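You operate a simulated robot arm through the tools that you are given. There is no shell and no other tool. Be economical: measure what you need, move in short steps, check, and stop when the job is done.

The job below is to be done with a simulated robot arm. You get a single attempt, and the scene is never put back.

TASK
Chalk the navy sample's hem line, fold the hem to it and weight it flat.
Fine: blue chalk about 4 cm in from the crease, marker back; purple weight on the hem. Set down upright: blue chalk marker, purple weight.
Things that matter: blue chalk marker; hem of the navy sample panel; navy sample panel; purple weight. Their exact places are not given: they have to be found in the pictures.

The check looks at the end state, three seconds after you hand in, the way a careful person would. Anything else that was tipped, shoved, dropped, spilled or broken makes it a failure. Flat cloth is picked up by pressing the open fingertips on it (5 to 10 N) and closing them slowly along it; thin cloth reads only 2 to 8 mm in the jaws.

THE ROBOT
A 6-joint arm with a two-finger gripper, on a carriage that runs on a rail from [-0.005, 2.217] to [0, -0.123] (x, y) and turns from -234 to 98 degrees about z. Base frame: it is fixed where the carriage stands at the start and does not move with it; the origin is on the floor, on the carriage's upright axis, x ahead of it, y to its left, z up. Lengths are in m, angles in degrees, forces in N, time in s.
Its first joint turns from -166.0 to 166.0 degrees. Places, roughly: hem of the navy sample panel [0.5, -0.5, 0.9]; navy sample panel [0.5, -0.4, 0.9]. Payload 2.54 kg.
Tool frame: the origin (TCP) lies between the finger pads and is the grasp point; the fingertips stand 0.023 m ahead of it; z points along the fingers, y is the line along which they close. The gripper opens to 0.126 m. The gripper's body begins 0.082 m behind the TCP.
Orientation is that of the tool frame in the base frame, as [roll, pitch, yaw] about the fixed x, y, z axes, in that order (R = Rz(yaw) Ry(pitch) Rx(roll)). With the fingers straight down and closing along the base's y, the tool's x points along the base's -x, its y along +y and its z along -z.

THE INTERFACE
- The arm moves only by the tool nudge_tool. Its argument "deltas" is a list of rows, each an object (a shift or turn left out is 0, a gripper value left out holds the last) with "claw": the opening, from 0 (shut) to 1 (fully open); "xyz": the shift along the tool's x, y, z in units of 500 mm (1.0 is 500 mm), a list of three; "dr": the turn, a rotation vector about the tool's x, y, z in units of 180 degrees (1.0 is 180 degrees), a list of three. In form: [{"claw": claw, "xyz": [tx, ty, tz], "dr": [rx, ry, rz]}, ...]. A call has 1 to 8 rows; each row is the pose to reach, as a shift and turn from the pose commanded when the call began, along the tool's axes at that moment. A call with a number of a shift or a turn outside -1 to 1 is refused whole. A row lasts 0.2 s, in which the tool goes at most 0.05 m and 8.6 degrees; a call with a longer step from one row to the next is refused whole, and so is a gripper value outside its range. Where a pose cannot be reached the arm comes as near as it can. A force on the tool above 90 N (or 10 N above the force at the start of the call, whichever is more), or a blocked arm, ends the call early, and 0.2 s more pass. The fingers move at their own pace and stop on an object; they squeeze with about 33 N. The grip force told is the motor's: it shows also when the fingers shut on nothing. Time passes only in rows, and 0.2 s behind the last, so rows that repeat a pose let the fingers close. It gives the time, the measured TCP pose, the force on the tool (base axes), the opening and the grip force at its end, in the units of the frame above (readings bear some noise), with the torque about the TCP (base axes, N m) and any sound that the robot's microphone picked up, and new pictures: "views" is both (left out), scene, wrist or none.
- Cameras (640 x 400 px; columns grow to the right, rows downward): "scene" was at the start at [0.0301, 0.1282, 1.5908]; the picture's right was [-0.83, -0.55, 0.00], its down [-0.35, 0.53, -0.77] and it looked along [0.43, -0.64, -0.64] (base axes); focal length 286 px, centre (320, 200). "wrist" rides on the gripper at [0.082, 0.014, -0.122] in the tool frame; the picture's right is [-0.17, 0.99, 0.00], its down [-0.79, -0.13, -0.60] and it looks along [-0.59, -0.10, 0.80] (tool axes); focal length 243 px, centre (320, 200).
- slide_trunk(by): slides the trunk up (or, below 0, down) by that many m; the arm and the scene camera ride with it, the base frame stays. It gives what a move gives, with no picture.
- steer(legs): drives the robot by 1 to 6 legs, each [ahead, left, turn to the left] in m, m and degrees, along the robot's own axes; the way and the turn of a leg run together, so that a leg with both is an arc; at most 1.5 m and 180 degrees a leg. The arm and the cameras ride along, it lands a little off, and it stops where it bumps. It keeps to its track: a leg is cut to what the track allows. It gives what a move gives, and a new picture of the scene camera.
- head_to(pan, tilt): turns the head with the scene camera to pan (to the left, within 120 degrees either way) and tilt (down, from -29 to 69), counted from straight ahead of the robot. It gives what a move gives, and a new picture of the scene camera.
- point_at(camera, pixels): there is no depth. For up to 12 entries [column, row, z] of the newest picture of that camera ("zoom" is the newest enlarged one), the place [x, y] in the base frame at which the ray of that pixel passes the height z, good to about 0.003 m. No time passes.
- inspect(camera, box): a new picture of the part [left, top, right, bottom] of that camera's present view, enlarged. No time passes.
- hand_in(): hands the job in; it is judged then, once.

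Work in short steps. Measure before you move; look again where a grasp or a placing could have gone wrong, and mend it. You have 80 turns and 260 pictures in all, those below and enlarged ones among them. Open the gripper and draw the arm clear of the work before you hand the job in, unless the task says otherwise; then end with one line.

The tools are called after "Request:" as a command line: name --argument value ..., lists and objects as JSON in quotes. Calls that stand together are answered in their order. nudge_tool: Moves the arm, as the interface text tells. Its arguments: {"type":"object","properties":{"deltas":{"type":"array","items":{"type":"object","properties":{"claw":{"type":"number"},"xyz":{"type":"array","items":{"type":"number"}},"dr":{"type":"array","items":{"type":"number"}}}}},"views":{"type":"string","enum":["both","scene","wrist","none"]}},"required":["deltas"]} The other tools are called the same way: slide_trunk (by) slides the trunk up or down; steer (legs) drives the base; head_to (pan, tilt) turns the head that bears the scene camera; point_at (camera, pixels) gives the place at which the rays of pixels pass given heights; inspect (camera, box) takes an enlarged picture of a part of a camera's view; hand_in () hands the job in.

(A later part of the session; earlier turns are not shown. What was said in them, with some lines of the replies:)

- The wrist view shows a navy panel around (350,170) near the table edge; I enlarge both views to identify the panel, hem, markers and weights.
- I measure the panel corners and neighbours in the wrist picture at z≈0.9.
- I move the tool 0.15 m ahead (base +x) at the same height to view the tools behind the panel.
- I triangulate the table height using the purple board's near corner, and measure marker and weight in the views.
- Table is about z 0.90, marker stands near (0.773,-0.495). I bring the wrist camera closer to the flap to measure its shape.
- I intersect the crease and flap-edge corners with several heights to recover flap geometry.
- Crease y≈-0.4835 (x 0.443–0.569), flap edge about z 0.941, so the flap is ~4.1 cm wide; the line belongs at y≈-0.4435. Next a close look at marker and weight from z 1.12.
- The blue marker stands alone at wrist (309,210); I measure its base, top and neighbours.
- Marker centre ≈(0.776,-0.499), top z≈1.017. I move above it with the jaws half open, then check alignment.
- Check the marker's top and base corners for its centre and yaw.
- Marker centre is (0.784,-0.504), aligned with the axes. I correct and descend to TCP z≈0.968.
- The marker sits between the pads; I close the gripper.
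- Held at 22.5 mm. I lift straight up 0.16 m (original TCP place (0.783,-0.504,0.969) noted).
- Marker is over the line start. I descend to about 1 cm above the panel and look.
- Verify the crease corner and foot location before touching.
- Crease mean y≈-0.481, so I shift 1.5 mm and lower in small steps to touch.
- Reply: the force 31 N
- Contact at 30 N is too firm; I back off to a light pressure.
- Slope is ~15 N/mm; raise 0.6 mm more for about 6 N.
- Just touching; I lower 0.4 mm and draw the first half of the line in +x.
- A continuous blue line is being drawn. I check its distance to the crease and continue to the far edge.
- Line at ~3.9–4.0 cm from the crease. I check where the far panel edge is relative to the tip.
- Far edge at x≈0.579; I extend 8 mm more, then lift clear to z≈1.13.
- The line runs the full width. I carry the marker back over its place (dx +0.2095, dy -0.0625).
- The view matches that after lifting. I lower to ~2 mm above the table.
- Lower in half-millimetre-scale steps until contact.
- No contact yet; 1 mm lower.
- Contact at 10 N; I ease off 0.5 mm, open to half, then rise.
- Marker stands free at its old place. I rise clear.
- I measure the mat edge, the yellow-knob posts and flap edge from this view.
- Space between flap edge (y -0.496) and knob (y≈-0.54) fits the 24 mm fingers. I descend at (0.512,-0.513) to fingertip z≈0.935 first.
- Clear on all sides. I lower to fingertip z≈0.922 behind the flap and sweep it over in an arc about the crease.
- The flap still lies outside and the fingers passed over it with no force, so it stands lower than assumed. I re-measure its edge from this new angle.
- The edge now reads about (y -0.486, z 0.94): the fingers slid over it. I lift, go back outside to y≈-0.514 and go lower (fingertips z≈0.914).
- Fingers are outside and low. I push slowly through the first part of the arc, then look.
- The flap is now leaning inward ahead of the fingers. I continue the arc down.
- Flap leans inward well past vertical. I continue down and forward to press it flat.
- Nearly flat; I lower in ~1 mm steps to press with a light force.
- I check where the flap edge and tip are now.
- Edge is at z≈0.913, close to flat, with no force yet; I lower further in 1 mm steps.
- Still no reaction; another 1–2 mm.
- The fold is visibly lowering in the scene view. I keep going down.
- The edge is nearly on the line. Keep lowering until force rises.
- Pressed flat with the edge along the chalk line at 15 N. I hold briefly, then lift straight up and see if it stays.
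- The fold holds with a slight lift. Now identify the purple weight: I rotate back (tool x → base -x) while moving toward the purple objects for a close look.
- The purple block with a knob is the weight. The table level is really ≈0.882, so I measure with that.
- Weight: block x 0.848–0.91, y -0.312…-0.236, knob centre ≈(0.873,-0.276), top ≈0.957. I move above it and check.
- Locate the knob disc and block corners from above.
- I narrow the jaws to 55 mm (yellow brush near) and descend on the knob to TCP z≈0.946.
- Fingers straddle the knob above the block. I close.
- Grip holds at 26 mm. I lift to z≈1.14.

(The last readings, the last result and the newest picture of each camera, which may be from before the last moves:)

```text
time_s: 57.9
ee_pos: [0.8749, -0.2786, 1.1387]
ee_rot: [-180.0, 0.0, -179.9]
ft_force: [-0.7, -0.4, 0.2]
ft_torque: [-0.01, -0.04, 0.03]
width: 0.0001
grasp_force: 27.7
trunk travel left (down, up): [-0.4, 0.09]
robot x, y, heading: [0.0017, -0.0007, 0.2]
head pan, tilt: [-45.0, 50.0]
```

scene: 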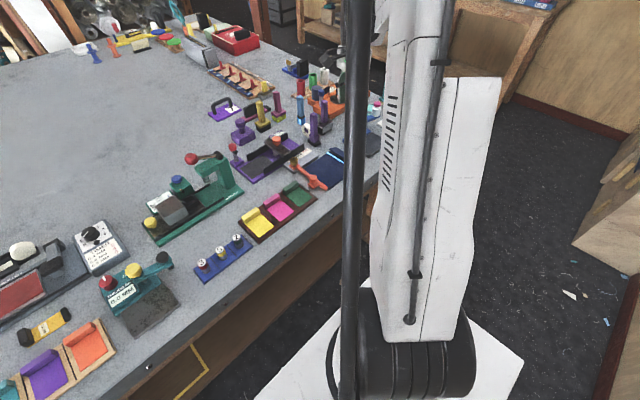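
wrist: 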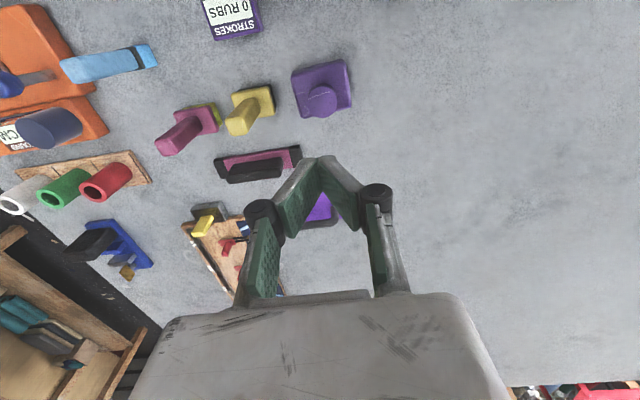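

The grip slipped off; the weight still stands upright. I re-measure it from here and inspect closely.

Request:
inspect --camera "wrist" --box '[260, 40, 380, 115]'

Request:
inspect --camera "scene" --box '[220, 100, 276, 135]'

```text
5.33 times, centred on (320, 78) of wrist
```

zoom: 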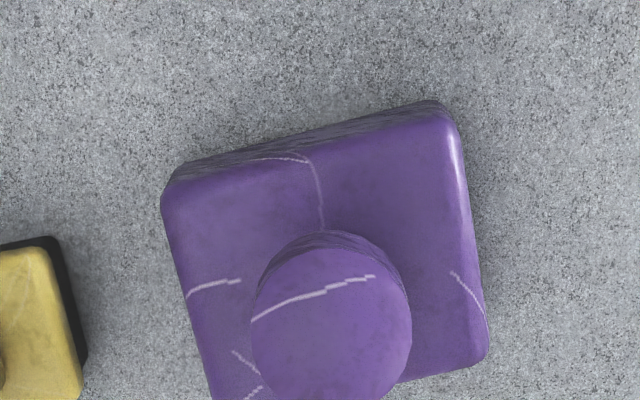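

```text
11.43 times, centred on (248, 118) of scene
```

zoom: 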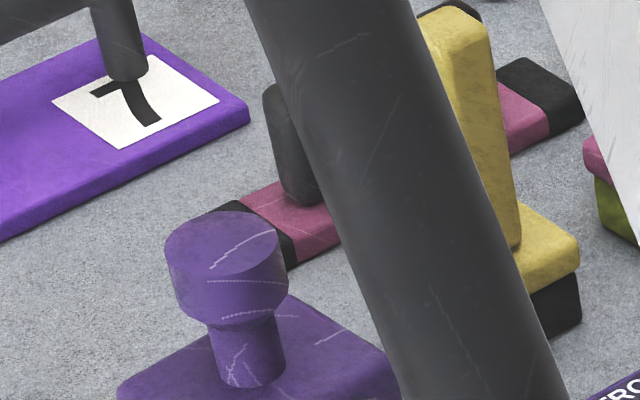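

The knob has a 36 mm head over a ~22 mm stem; I probably caught only the flare. I measure the head centre again.

Request:
point_at --camera "wrist" --pixels '[[322.1, 100.1, 0.948], [307, 100, 0.948], [337, 100, 0.948], [292, 76, 0.882], [340, 60, 0.882], [350, 108, 0.91]]'

```text
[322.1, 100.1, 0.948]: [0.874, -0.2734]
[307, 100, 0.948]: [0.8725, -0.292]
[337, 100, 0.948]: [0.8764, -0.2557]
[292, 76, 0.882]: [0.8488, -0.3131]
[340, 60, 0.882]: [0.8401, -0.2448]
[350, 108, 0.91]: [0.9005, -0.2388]
```

Unmoved at (0.874,-0.274). I reopen and descend lower (TCP z≈0.937) so the tips take the stem below the head.

Request:
nudge_tool --deltas '[{"claw": 0.46, "xyz": [0.001, 0.005, 0]}, {"xyz": [0.001, 0.005, 0.08]}, {"xyz": [0.001, 0.005, 0.17]}, {"xyz": [0.001, 0.005, 0.26]}, {"xyz": [0.001, 0.005, 0.34]}, {"xyz": [0.001, 0.005, 0.385]}, {"xyz": [0.001, 0.005, 0.4]}, {"xyz": [0.001, 0.005, 0.406]}]' --views "wrist"

Request:
inspect --camera "scene" --box '[220, 100, 276, 135]'

Request:
inspect --camera "wrist" --box '[240, 80, 432, 200]'

```text
time_s: 59.7
ee_pos: [0.8753, -0.2738, 0.9395]
ee_rot: [180.0, 0.1, 180.0]
ft_force: [5.4, 1.0, 11.8]
ft_torque: [-0.02, -0.12, 0.02]
width: 0.059
grasp_force: 0.6
trunk travel left (down, up): [-0.4, 0.09]
robot x, y, heading: [-0.001, -0.0035, 0.3]
head pan, tilt: [-45.0, 50.0]
```

wrist: 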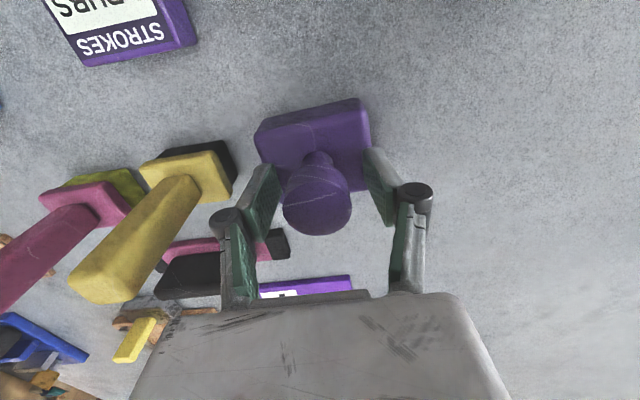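

```text
11.43 times, centred on (248, 118) of scene
```

zoom: 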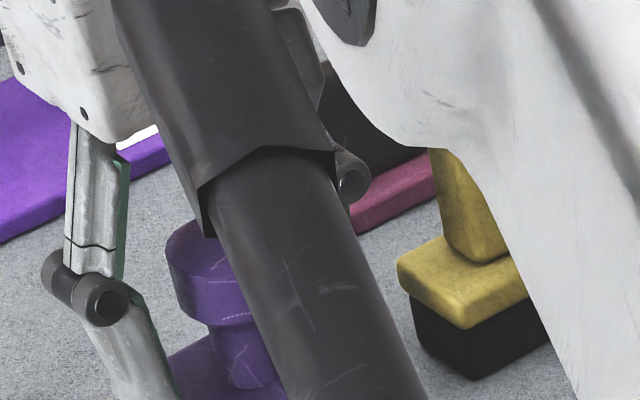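

```text
3.33 times, centred on (336, 140) of wrist
```

zoom: 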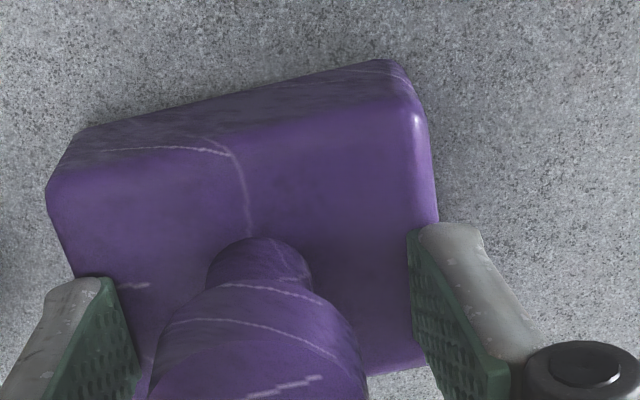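

Tips touch the block top at TCP 0.9395 (12 N). I raise 2.5 mm, close firmly on the stem, and check before lifting.

Request:
nudge_tool --deltas '[{"claw": 0.46, "xyz": [0, 0, -0.007]}, {"claw": 0, "xyz": [0, 0, -0.007]}, {"claw": 0, "xyz": [0, 0, -0.007]}, {"claw": 0, "xyz": [0, 0, -0.007]}, {"claw": 0, "xyz": [0, 0, -0.007]}, {"claw": 0, "xyz": [0, 0, -0.007]}]' --views "wrist"

Request:
inspect --camera "wrist" --box '[240, 100, 432, 220]'

Request:
nudge_tool --deltas '[{"claw": 0, "xyz": [0, 0, -0.004]}, {"xyz": [0, 0, -0.008]}, {"xyz": [0, 0, -0.012]}, {"xyz": [0, 0, -0.016]}, {"xyz": [0, 0, -0.016]}]' --views "wrist"

```text
time_s: 61.1
ee_pos: [0.8736, -0.2746, 0.9411]
ee_rot: [180.0, 0.0, 180.0]
ft_force: [-1.9, 0.6, -0.5]
ft_torque: [0.01, 0.01, 0.01]
width: 0.0242
grasp_force: 33.8
trunk travel left (down, up): [-0.4, 0.09]
robot x, y, heading: [0.0001, -0.0009, 0.0]
head pan, tilt: [-45.0, 50.0]
```

wrist: 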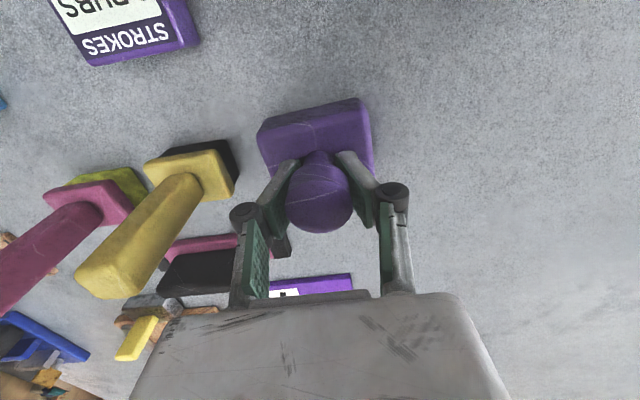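

```text
3.33 times, centred on (336, 160) of wrist
```

zoom: 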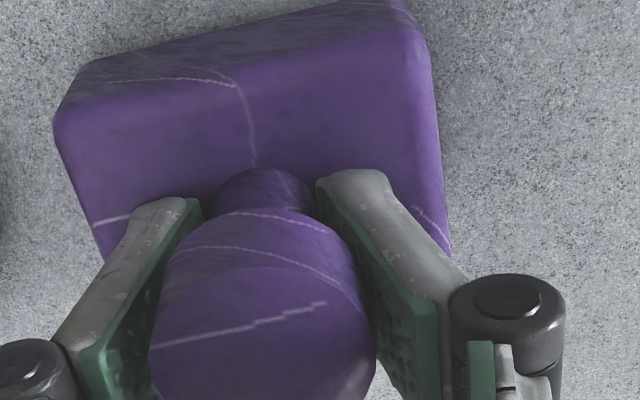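

```text
time_s: 62.3
ee_pos: [0.8759, -0.2753, 0.9483]
ee_rot: [179.9, 0.0, -179.9]
ft_force: [-0.4, 1.0, -4.2]
ft_torque: [0.0, -0.02, -0.01]
width: 0.0238
grasp_force: 33.4
trunk travel left (down, up): [-0.4, 0.09]
robot x, y, heading: [-0.0016, -0.0001, -0.1]
head pan, tilt: [-45.0, 50.0]
```

wrist: 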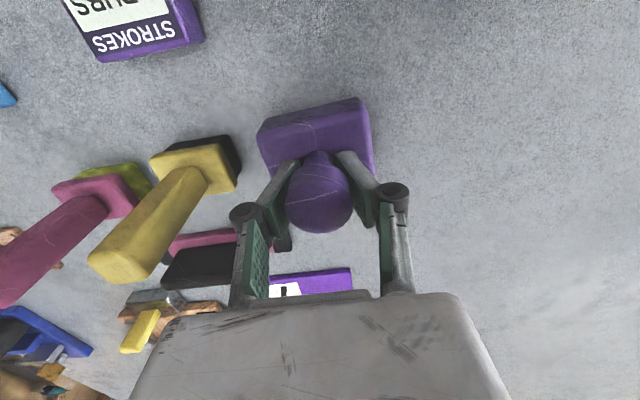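

Now the weight is held (−4 N, width 24 mm, rising with the hand). I lift gently further.

Request:
nudge_tool --deltas '[{"claw": 0, "xyz": [0, 0, -0.02]}, {"xyz": [0, 0, -0.06]}, {"xyz": [0, 0, -0.11]}, {"xyz": [0, 0, -0.17]}, {"xyz": [0, 0, -0.24]}, {"xyz": [0, 0, -0.31]}, {"xyz": [0, 0, -0.37]}, {"xyz": [0, 0, -0.39]}]' --views "wrist"

```text
time_s: 64.1
ee_pos: [0.8755, -0.2748, 1.1453]
ee_rot: [-180.0, 0.1, -180.0]
ft_force: [-0.3, 0.3, -4.4]
ft_torque: [0.0, -0.02, 0.0]
width: 0.0238
grasp_force: 33.1
trunk travel left (down, up): [-0.4, 0.09]
robot x, y, heading: [-0.0006, 0.0023, -0.2]
head pan, tilt: [-45.0, 50.0]
```

wrist: 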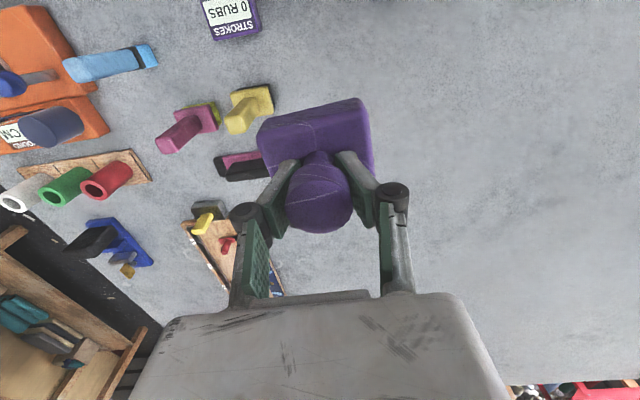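

Weight securely held. I carry it toward the hem while turning 90° so its 52 mm side lies across the hem.

Request:
nudge_tool --deltas '[{"claw": 0, "xyz": [0.0721, -0.0374, 0], "dr": [0, 0, 0.045]}, {"xyz": [0.1442, -0.0748, 0], "dr": [0, 0, 0.09]}, {"xyz": [0.2163, -0.1122, 0], "dr": [0, 0, 0.135]}, {"xyz": [0.2884, -0.1496, 0], "dr": [0, 0, 0.18]}, {"xyz": [0.3605, -0.187, 0], "dr": [0, 0, 0.225]}, {"xyz": [0.4326, -0.2244, 0], "dr": [0, 0, 0.27]}, {"xyz": [0.5047, -0.2618, 0], "dr": [0, 0, 0.315]}, {"xyz": [0.5768, -0.2992, 0], "dr": [0, 0, 0.36]}]' --views "none"

Request:
nudge_tool --deltas '[{"claw": 0, "xyz": [-0.0021, -0.054, 0], "dr": [0, 0, 0.045]}, {"xyz": [-0.0042, -0.108, 0], "dr": [0, 0, 0.09]}, {"xyz": [-0.0062, -0.1624, 0], "dr": [0, 0, 0.135]}, {"xyz": [-0.0062, -0.1624, 0], "dr": [0, 0, 0.14]}, {"xyz": [-0.0062, -0.1624, 0], "dr": [0, 0, 0.14]}]'

Request:
inspect --camera "wrist" --box '[200, 0, 440, 150]'

```text
time_s: 65.9
ee_pos: [0.5865, -0.425, 1.1452]
ee_rot: [-180.0, 0.0, 115.1]
ft_force: [0.5, -0.1, -4.3]
ft_torque: [0.0, 0.02, -0.02]
width: 0.0239
grasp_force: 33.1
trunk travel left (down, up): [-0.4, 0.09]
robot x, y, heading: [-0.0001, -0.001, -0.2]
head pan, tilt: [-45.0, 50.0]
```

```text
time_s: 67.1
ee_pos: [0.5135, -0.4634, 1.1444]
ee_rot: [180.0, 0.0, 90.0]
ft_force: [-0.1, -0.1, -4.6]
ft_torque: [-0.03, -0.02, 0.0]
width: 0.0237
grasp_force: 32.9
trunk travel left (down, up): [-0.4, 0.09]
robot x, y, heading: [0.0015, 0.0, 0.1]
head pan, tilt: [-45.0, 50.0]
```

scene: 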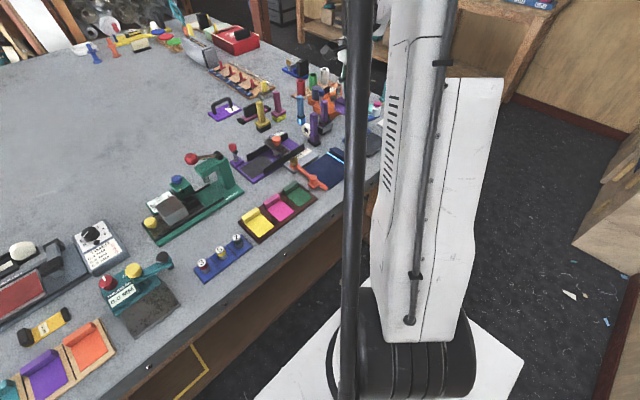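
wrist: 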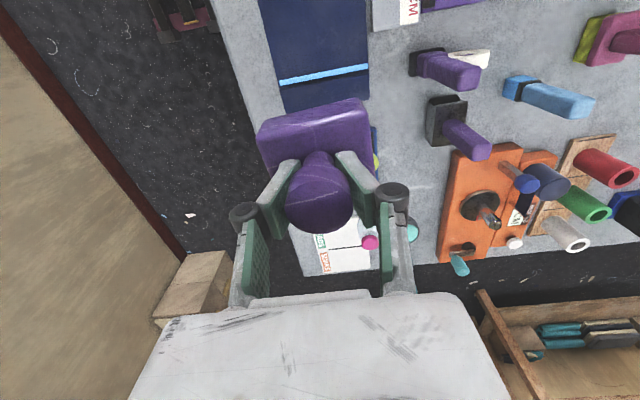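

```text
2.67 times, centred on (320, 75) of wrist
```

zoom: 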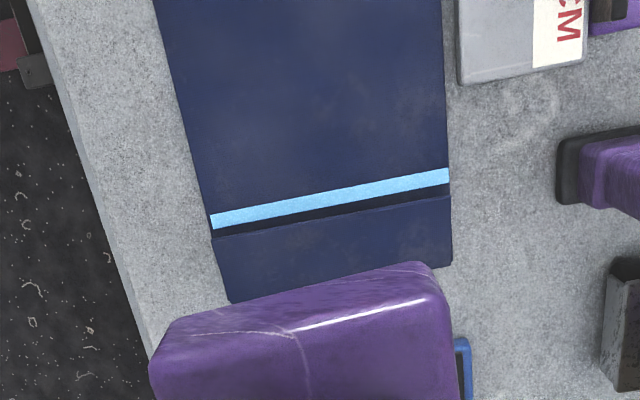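

Measure the hem's corners here with the corrected heights.

Request:
point_at --camera "zoom" --pixels '[[230, 300, 0.888], [452, 264, 0.888], [213, 222, 0.888], [448, 177, 0.888], [214, 238, 0.9], [450, 198, 0.9]]'

```text
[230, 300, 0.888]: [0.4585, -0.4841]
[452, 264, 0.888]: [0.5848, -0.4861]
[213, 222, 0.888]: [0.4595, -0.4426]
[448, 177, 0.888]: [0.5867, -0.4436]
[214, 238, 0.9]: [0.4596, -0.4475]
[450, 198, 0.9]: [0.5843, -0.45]
```

Hem spans x 0.459–0.585, y −0.485…−0.443; centre (0.521,−0.464). I descend above it to ~1.5 cm clearance.

Request:
nudge_tool --deltas '[{"claw": 0, "xyz": [-0.004, 0.012, 0.04]}, {"xyz": [-0.004, 0.012, 0.12]}, {"xyz": [-0.004, 0.012, 0.2]}, {"xyz": [-0.004, 0.012, 0.28]}, {"xyz": [-0.004, 0.012, 0.33]}, {"xyz": [-0.004, 0.012, 0.345]}, {"xyz": [-0.004, 0.012, 0.345]}]' --views "wrist"

Request:
inspect --camera "wrist" --box '[200, 30, 440, 180]'

Request:
inspect --camera "scene" --box '[290, 100, 410, 175]'

```text
time_s: 68.7
ee_pos: [0.519, -0.4631, 0.9718]
ee_rot: [-180.0, 0.0, 90.0]
ft_force: [1.1, 0.2, -4.7]
ft_torque: [-0.01, -0.04, 0.02]
width: 0.0235
grasp_force: 32.5
trunk travel left (down, up): [-0.4, 0.09]
robot x, y, heading: [0.0012, 0.0011, -0.1]
head pan, tilt: [-45.0, 50.0]
```

wrist: 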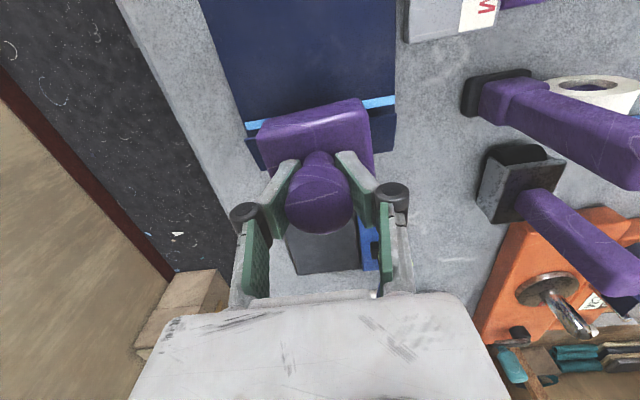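

```text
2.67 times, centred on (320, 105) of wrist
```

zoom: 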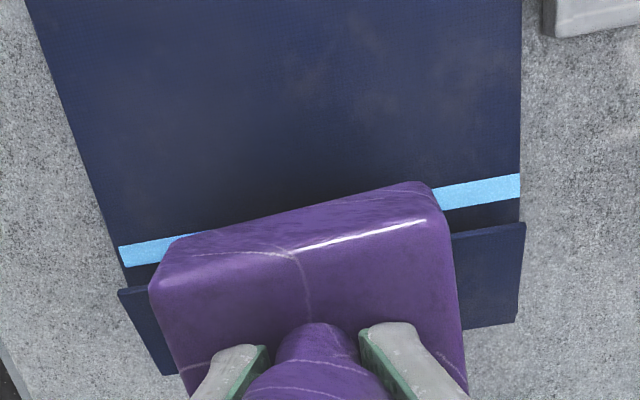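

```text
5.33 times, centred on (350, 138) of scene
```

zoom: 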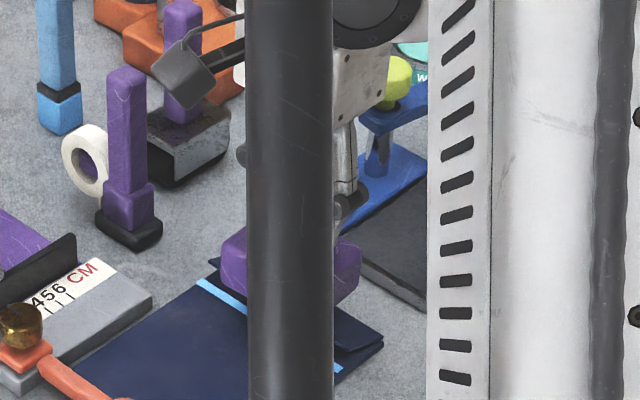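

Well placed over the hem. I lower in small steps onto the flap.

Request:
nudge_tool --deltas '[{"claw": 0, "xyz": [0, 0, 0.01]}, {"xyz": [0, 0, 0.02]}, {"xyz": [0, 0, 0.028]}, {"xyz": [0, 0, 0.034]}, {"xyz": [0, 0, 0.038]}, {"xyz": [0, 0, 0.038]}]' --views "none"

```text
time_s: 70.1
ee_pos: [0.5214, -0.4642, 0.9528]
ee_rot: [-180.0, 0.0, 90.0]
ft_force: [0.3, 0.1, -4.9]
ft_torque: [-0.05, 0.0, 0.01]
width: 0.0235
grasp_force: 32.9
trunk travel left (down, up): [-0.4, 0.09]
robot x, y, heading: [0.0002, -0.0002, -0.1]
head pan, tilt: [-45.0, 50.0]
```

Request:
nudge_tool --deltas '[{"claw": 0, "xyz": [0, 0, 0.003]}, {"xyz": [0, 0, 0.005]}, {"xyz": [0, 0, 0.005]}]' --views "none"

```text
time_s: 70.9
ee_pos: [0.5216, -0.4644, 0.9503]
ee_rot: [180.0, 0.0, 90.0]
ft_force: [-0.2, 0.9, -5.3]
ft_torque: [0.0, 0.06, -0.01]
width: 0.0235
grasp_force: 33.0
trunk travel left (down, up): [-0.4, 0.09]
robot x, y, heading: [0.0003, 0.0021, -0.2]
head pan, tilt: [-45.0, 50.0]
```

Request:
nudge_tool --deltas '[{"claw": 0, "xyz": [0, 0, 0.002]}, {"xyz": [0, 0, 0.004]}, {"xyz": [0, 0, 0.004]}]' --views "wrist"

Request:
inspect --camera "wrist" --box '[200, 50, 440, 200]'

```text
time_s: 71.7
ee_pos: [0.5222, -0.4636, 0.949]
ee_rot: [-180.0, 0.0, 90.0]
ft_force: [7.2, -1.1, 13.7]
ft_torque: [-0.23, -0.01, 0.03]
width: 0.0234
grasp_force: 33.2
trunk travel left (down, up): [-0.4, 0.09]
robot x, y, heading: [-0.0027, -0.001, 0.1]
head pan, tilt: [-45.0, 50.0]
```

wrist: 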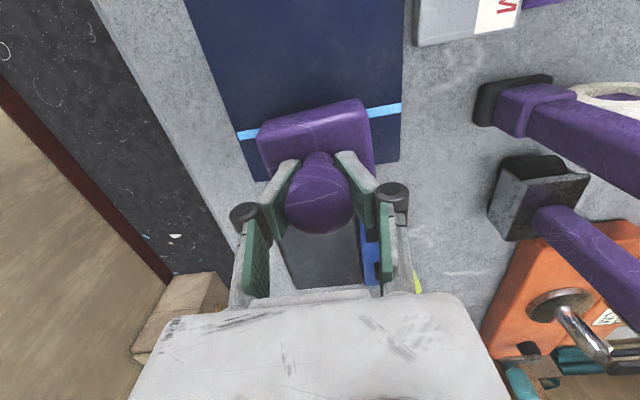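

```text
2.67 times, centred on (320, 125) of wrist
```

zoom: 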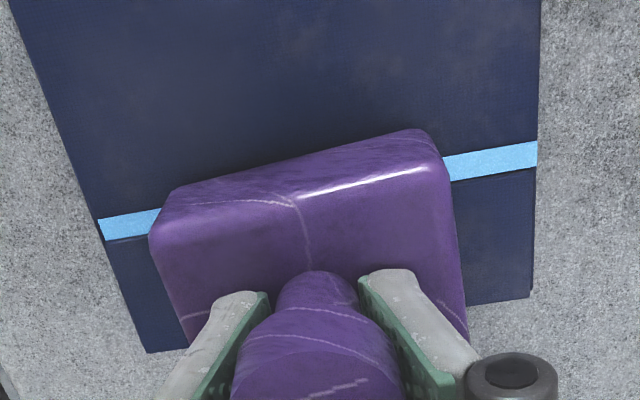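

The hem lies flat to the line under the weight (14 N). I ease 0.6 mm and release gently, then rise.

Request:
nudge_tool --deltas '[{"claw": 0, "xyz": [0, 0, -0.0015]}, {"claw": 0.2, "xyz": [0, 0, -0.0015]}, {"claw": 0.35, "xyz": [0, 0, -0.0015]}, {"claw": 0.48, "xyz": [0, 0, -0.0015]}, {"claw": 0.48, "xyz": [0, 0, -0.0015]}]' --views "wrist"

```text
time_s: 72.9
ee_pos: [0.5199, -0.4638, 0.9497]
ee_rot: [-180.0, 0.0, 90.1]
ft_force: [0.8, -0.7, -0.3]
ft_torque: [0.01, 0.01, 0.01]
width: 0.0605
grasp_force: 0.1
trunk travel left (down, up): [-0.4, 0.09]
robot x, y, heading: [0.0002, -0.0016, -0.3]
head pan, tilt: [-45.0, 50.0]
```

wrist: 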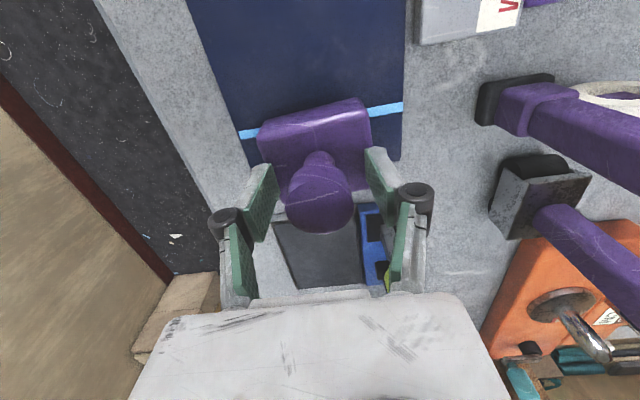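

Released with clear gaps either side of the knob; I rise straight up and look.

Request:
nudge_tool --deltas '[{"claw": 0.48, "xyz": [0, 0, -0.04]}, {"xyz": [0, 0, -0.12]}, {"xyz": [0, 0, -0.21]}, {"xyz": [0, 0, -0.3]}, {"xyz": [0, 0, -0.39]}, {"xyz": [0.06, 0, -0.42]}, {"xyz": [0.14, 0, -0.42]}, {"xyz": [0.2, 0, -0.42]}]'

Request:
inspect --camera "wrist" --box '[200, 40, 560, 265]'

Request:
inspect --camera "scene" --box '[200, 70, 400, 195]'

```text
time_s: 74.7
ee_pos: [0.5225, -0.3641, 1.1606]
ee_rot: [180.0, 0.0, 90.0]
ft_force: [-0.4, -0.2, -0.6]
ft_torque: [0.0, -0.02, 0.01]
width: 0.0607
grasp_force: 0.0
trunk travel left (down, up): [-0.4, 0.09]
robot x, y, heading: [0.0003, 0.0011, -0.0]
head pan, tilt: [-45.0, 50.0]
```

scene: 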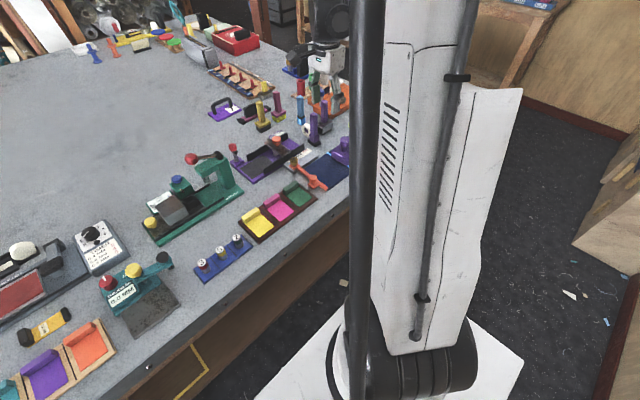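
wrist: 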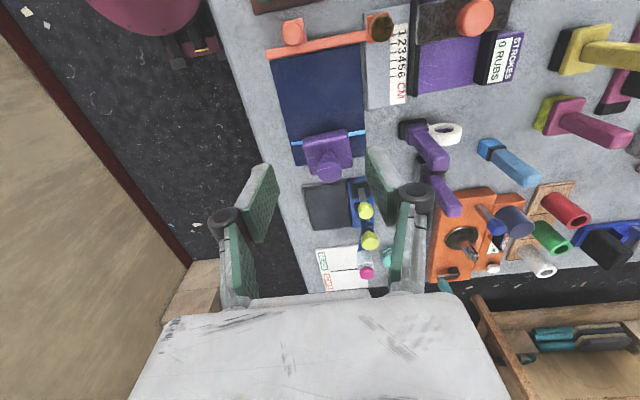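

```text
1.78 times, centred on (380, 152) of wrist
```

zoom: 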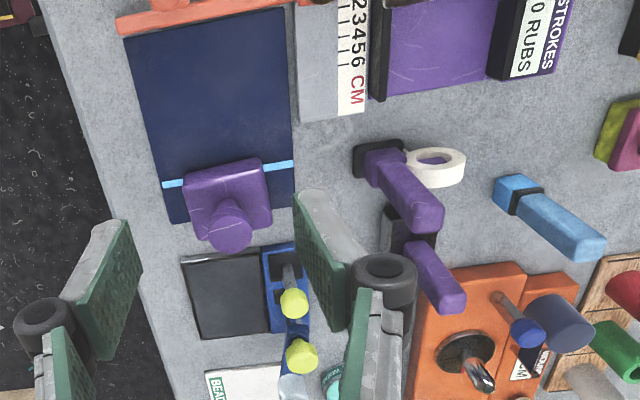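

```text
3.20 times, centred on (300, 132) of scene
```

zoom: 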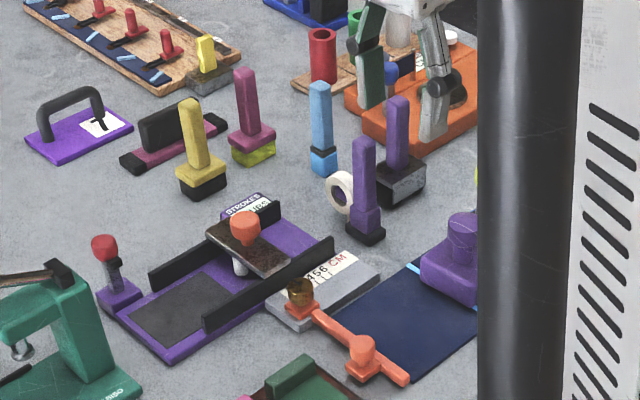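

The weight stands upright on the flat hem, the marker is upright in its place, and nothing else has moved. I open fully, draw the arm higher and hand in.

Request:
nudge_tool --deltas '[{"claw": 1, "xyz": [0.06, 0, -0.05]}, {"claw": 1, "xyz": [0.1, 0, -0.1]}, {"claw": 1, "xyz": [0.1, 0, -0.1]}]' --views "wrist"

Request:
inspect --camera "wrist" --box '[240, 80, 480, 230]'

```text
time_s: 75.5
ee_pos: [0.5221, -0.312, 1.2098]
ee_rot: [-180.0, 0.0, 90.0]
ft_force: [-0.3, -0.4, -0.1]
ft_torque: [0.0, -0.01, 0.0]
width: 0.126
grasp_force: 0.0
trunk travel left (down, up): [-0.4, 0.09]
robot x, y, heading: [0.0003, 0.0037, -0.0]
head pan, tilt: [-45.0, 50.0]
```

wrist: 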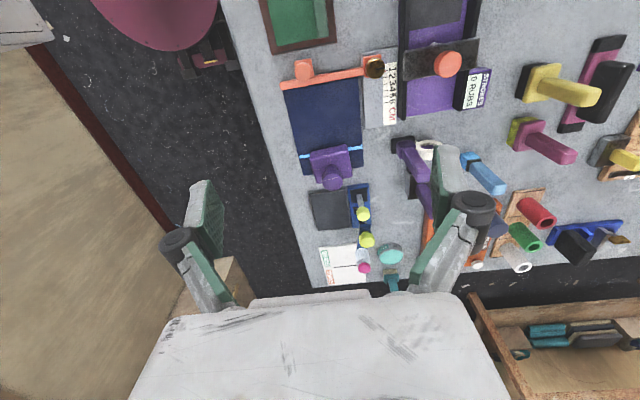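

```text
2.67 times, centred on (360, 155) of wrist
```

zoom: 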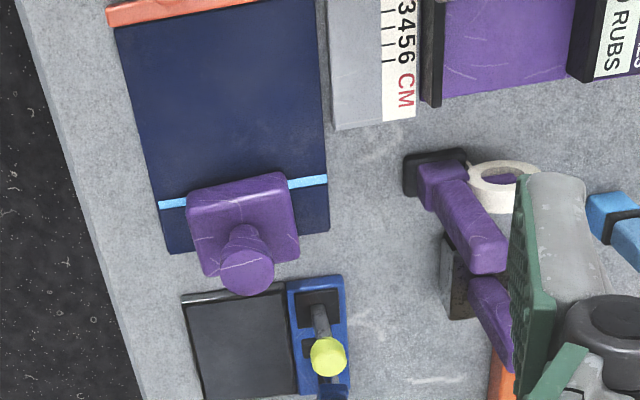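

The gripper is open, the arm is clear and the fold is flat under the weight; I hand in.

Request:
hand_in

```text
The job is handed in.
```

I chalked the hem line about 4 cm in from the crease, folded the hem to it and set the purple weight upright on it. The blue marker is back upright in its place, and the job is handed in.
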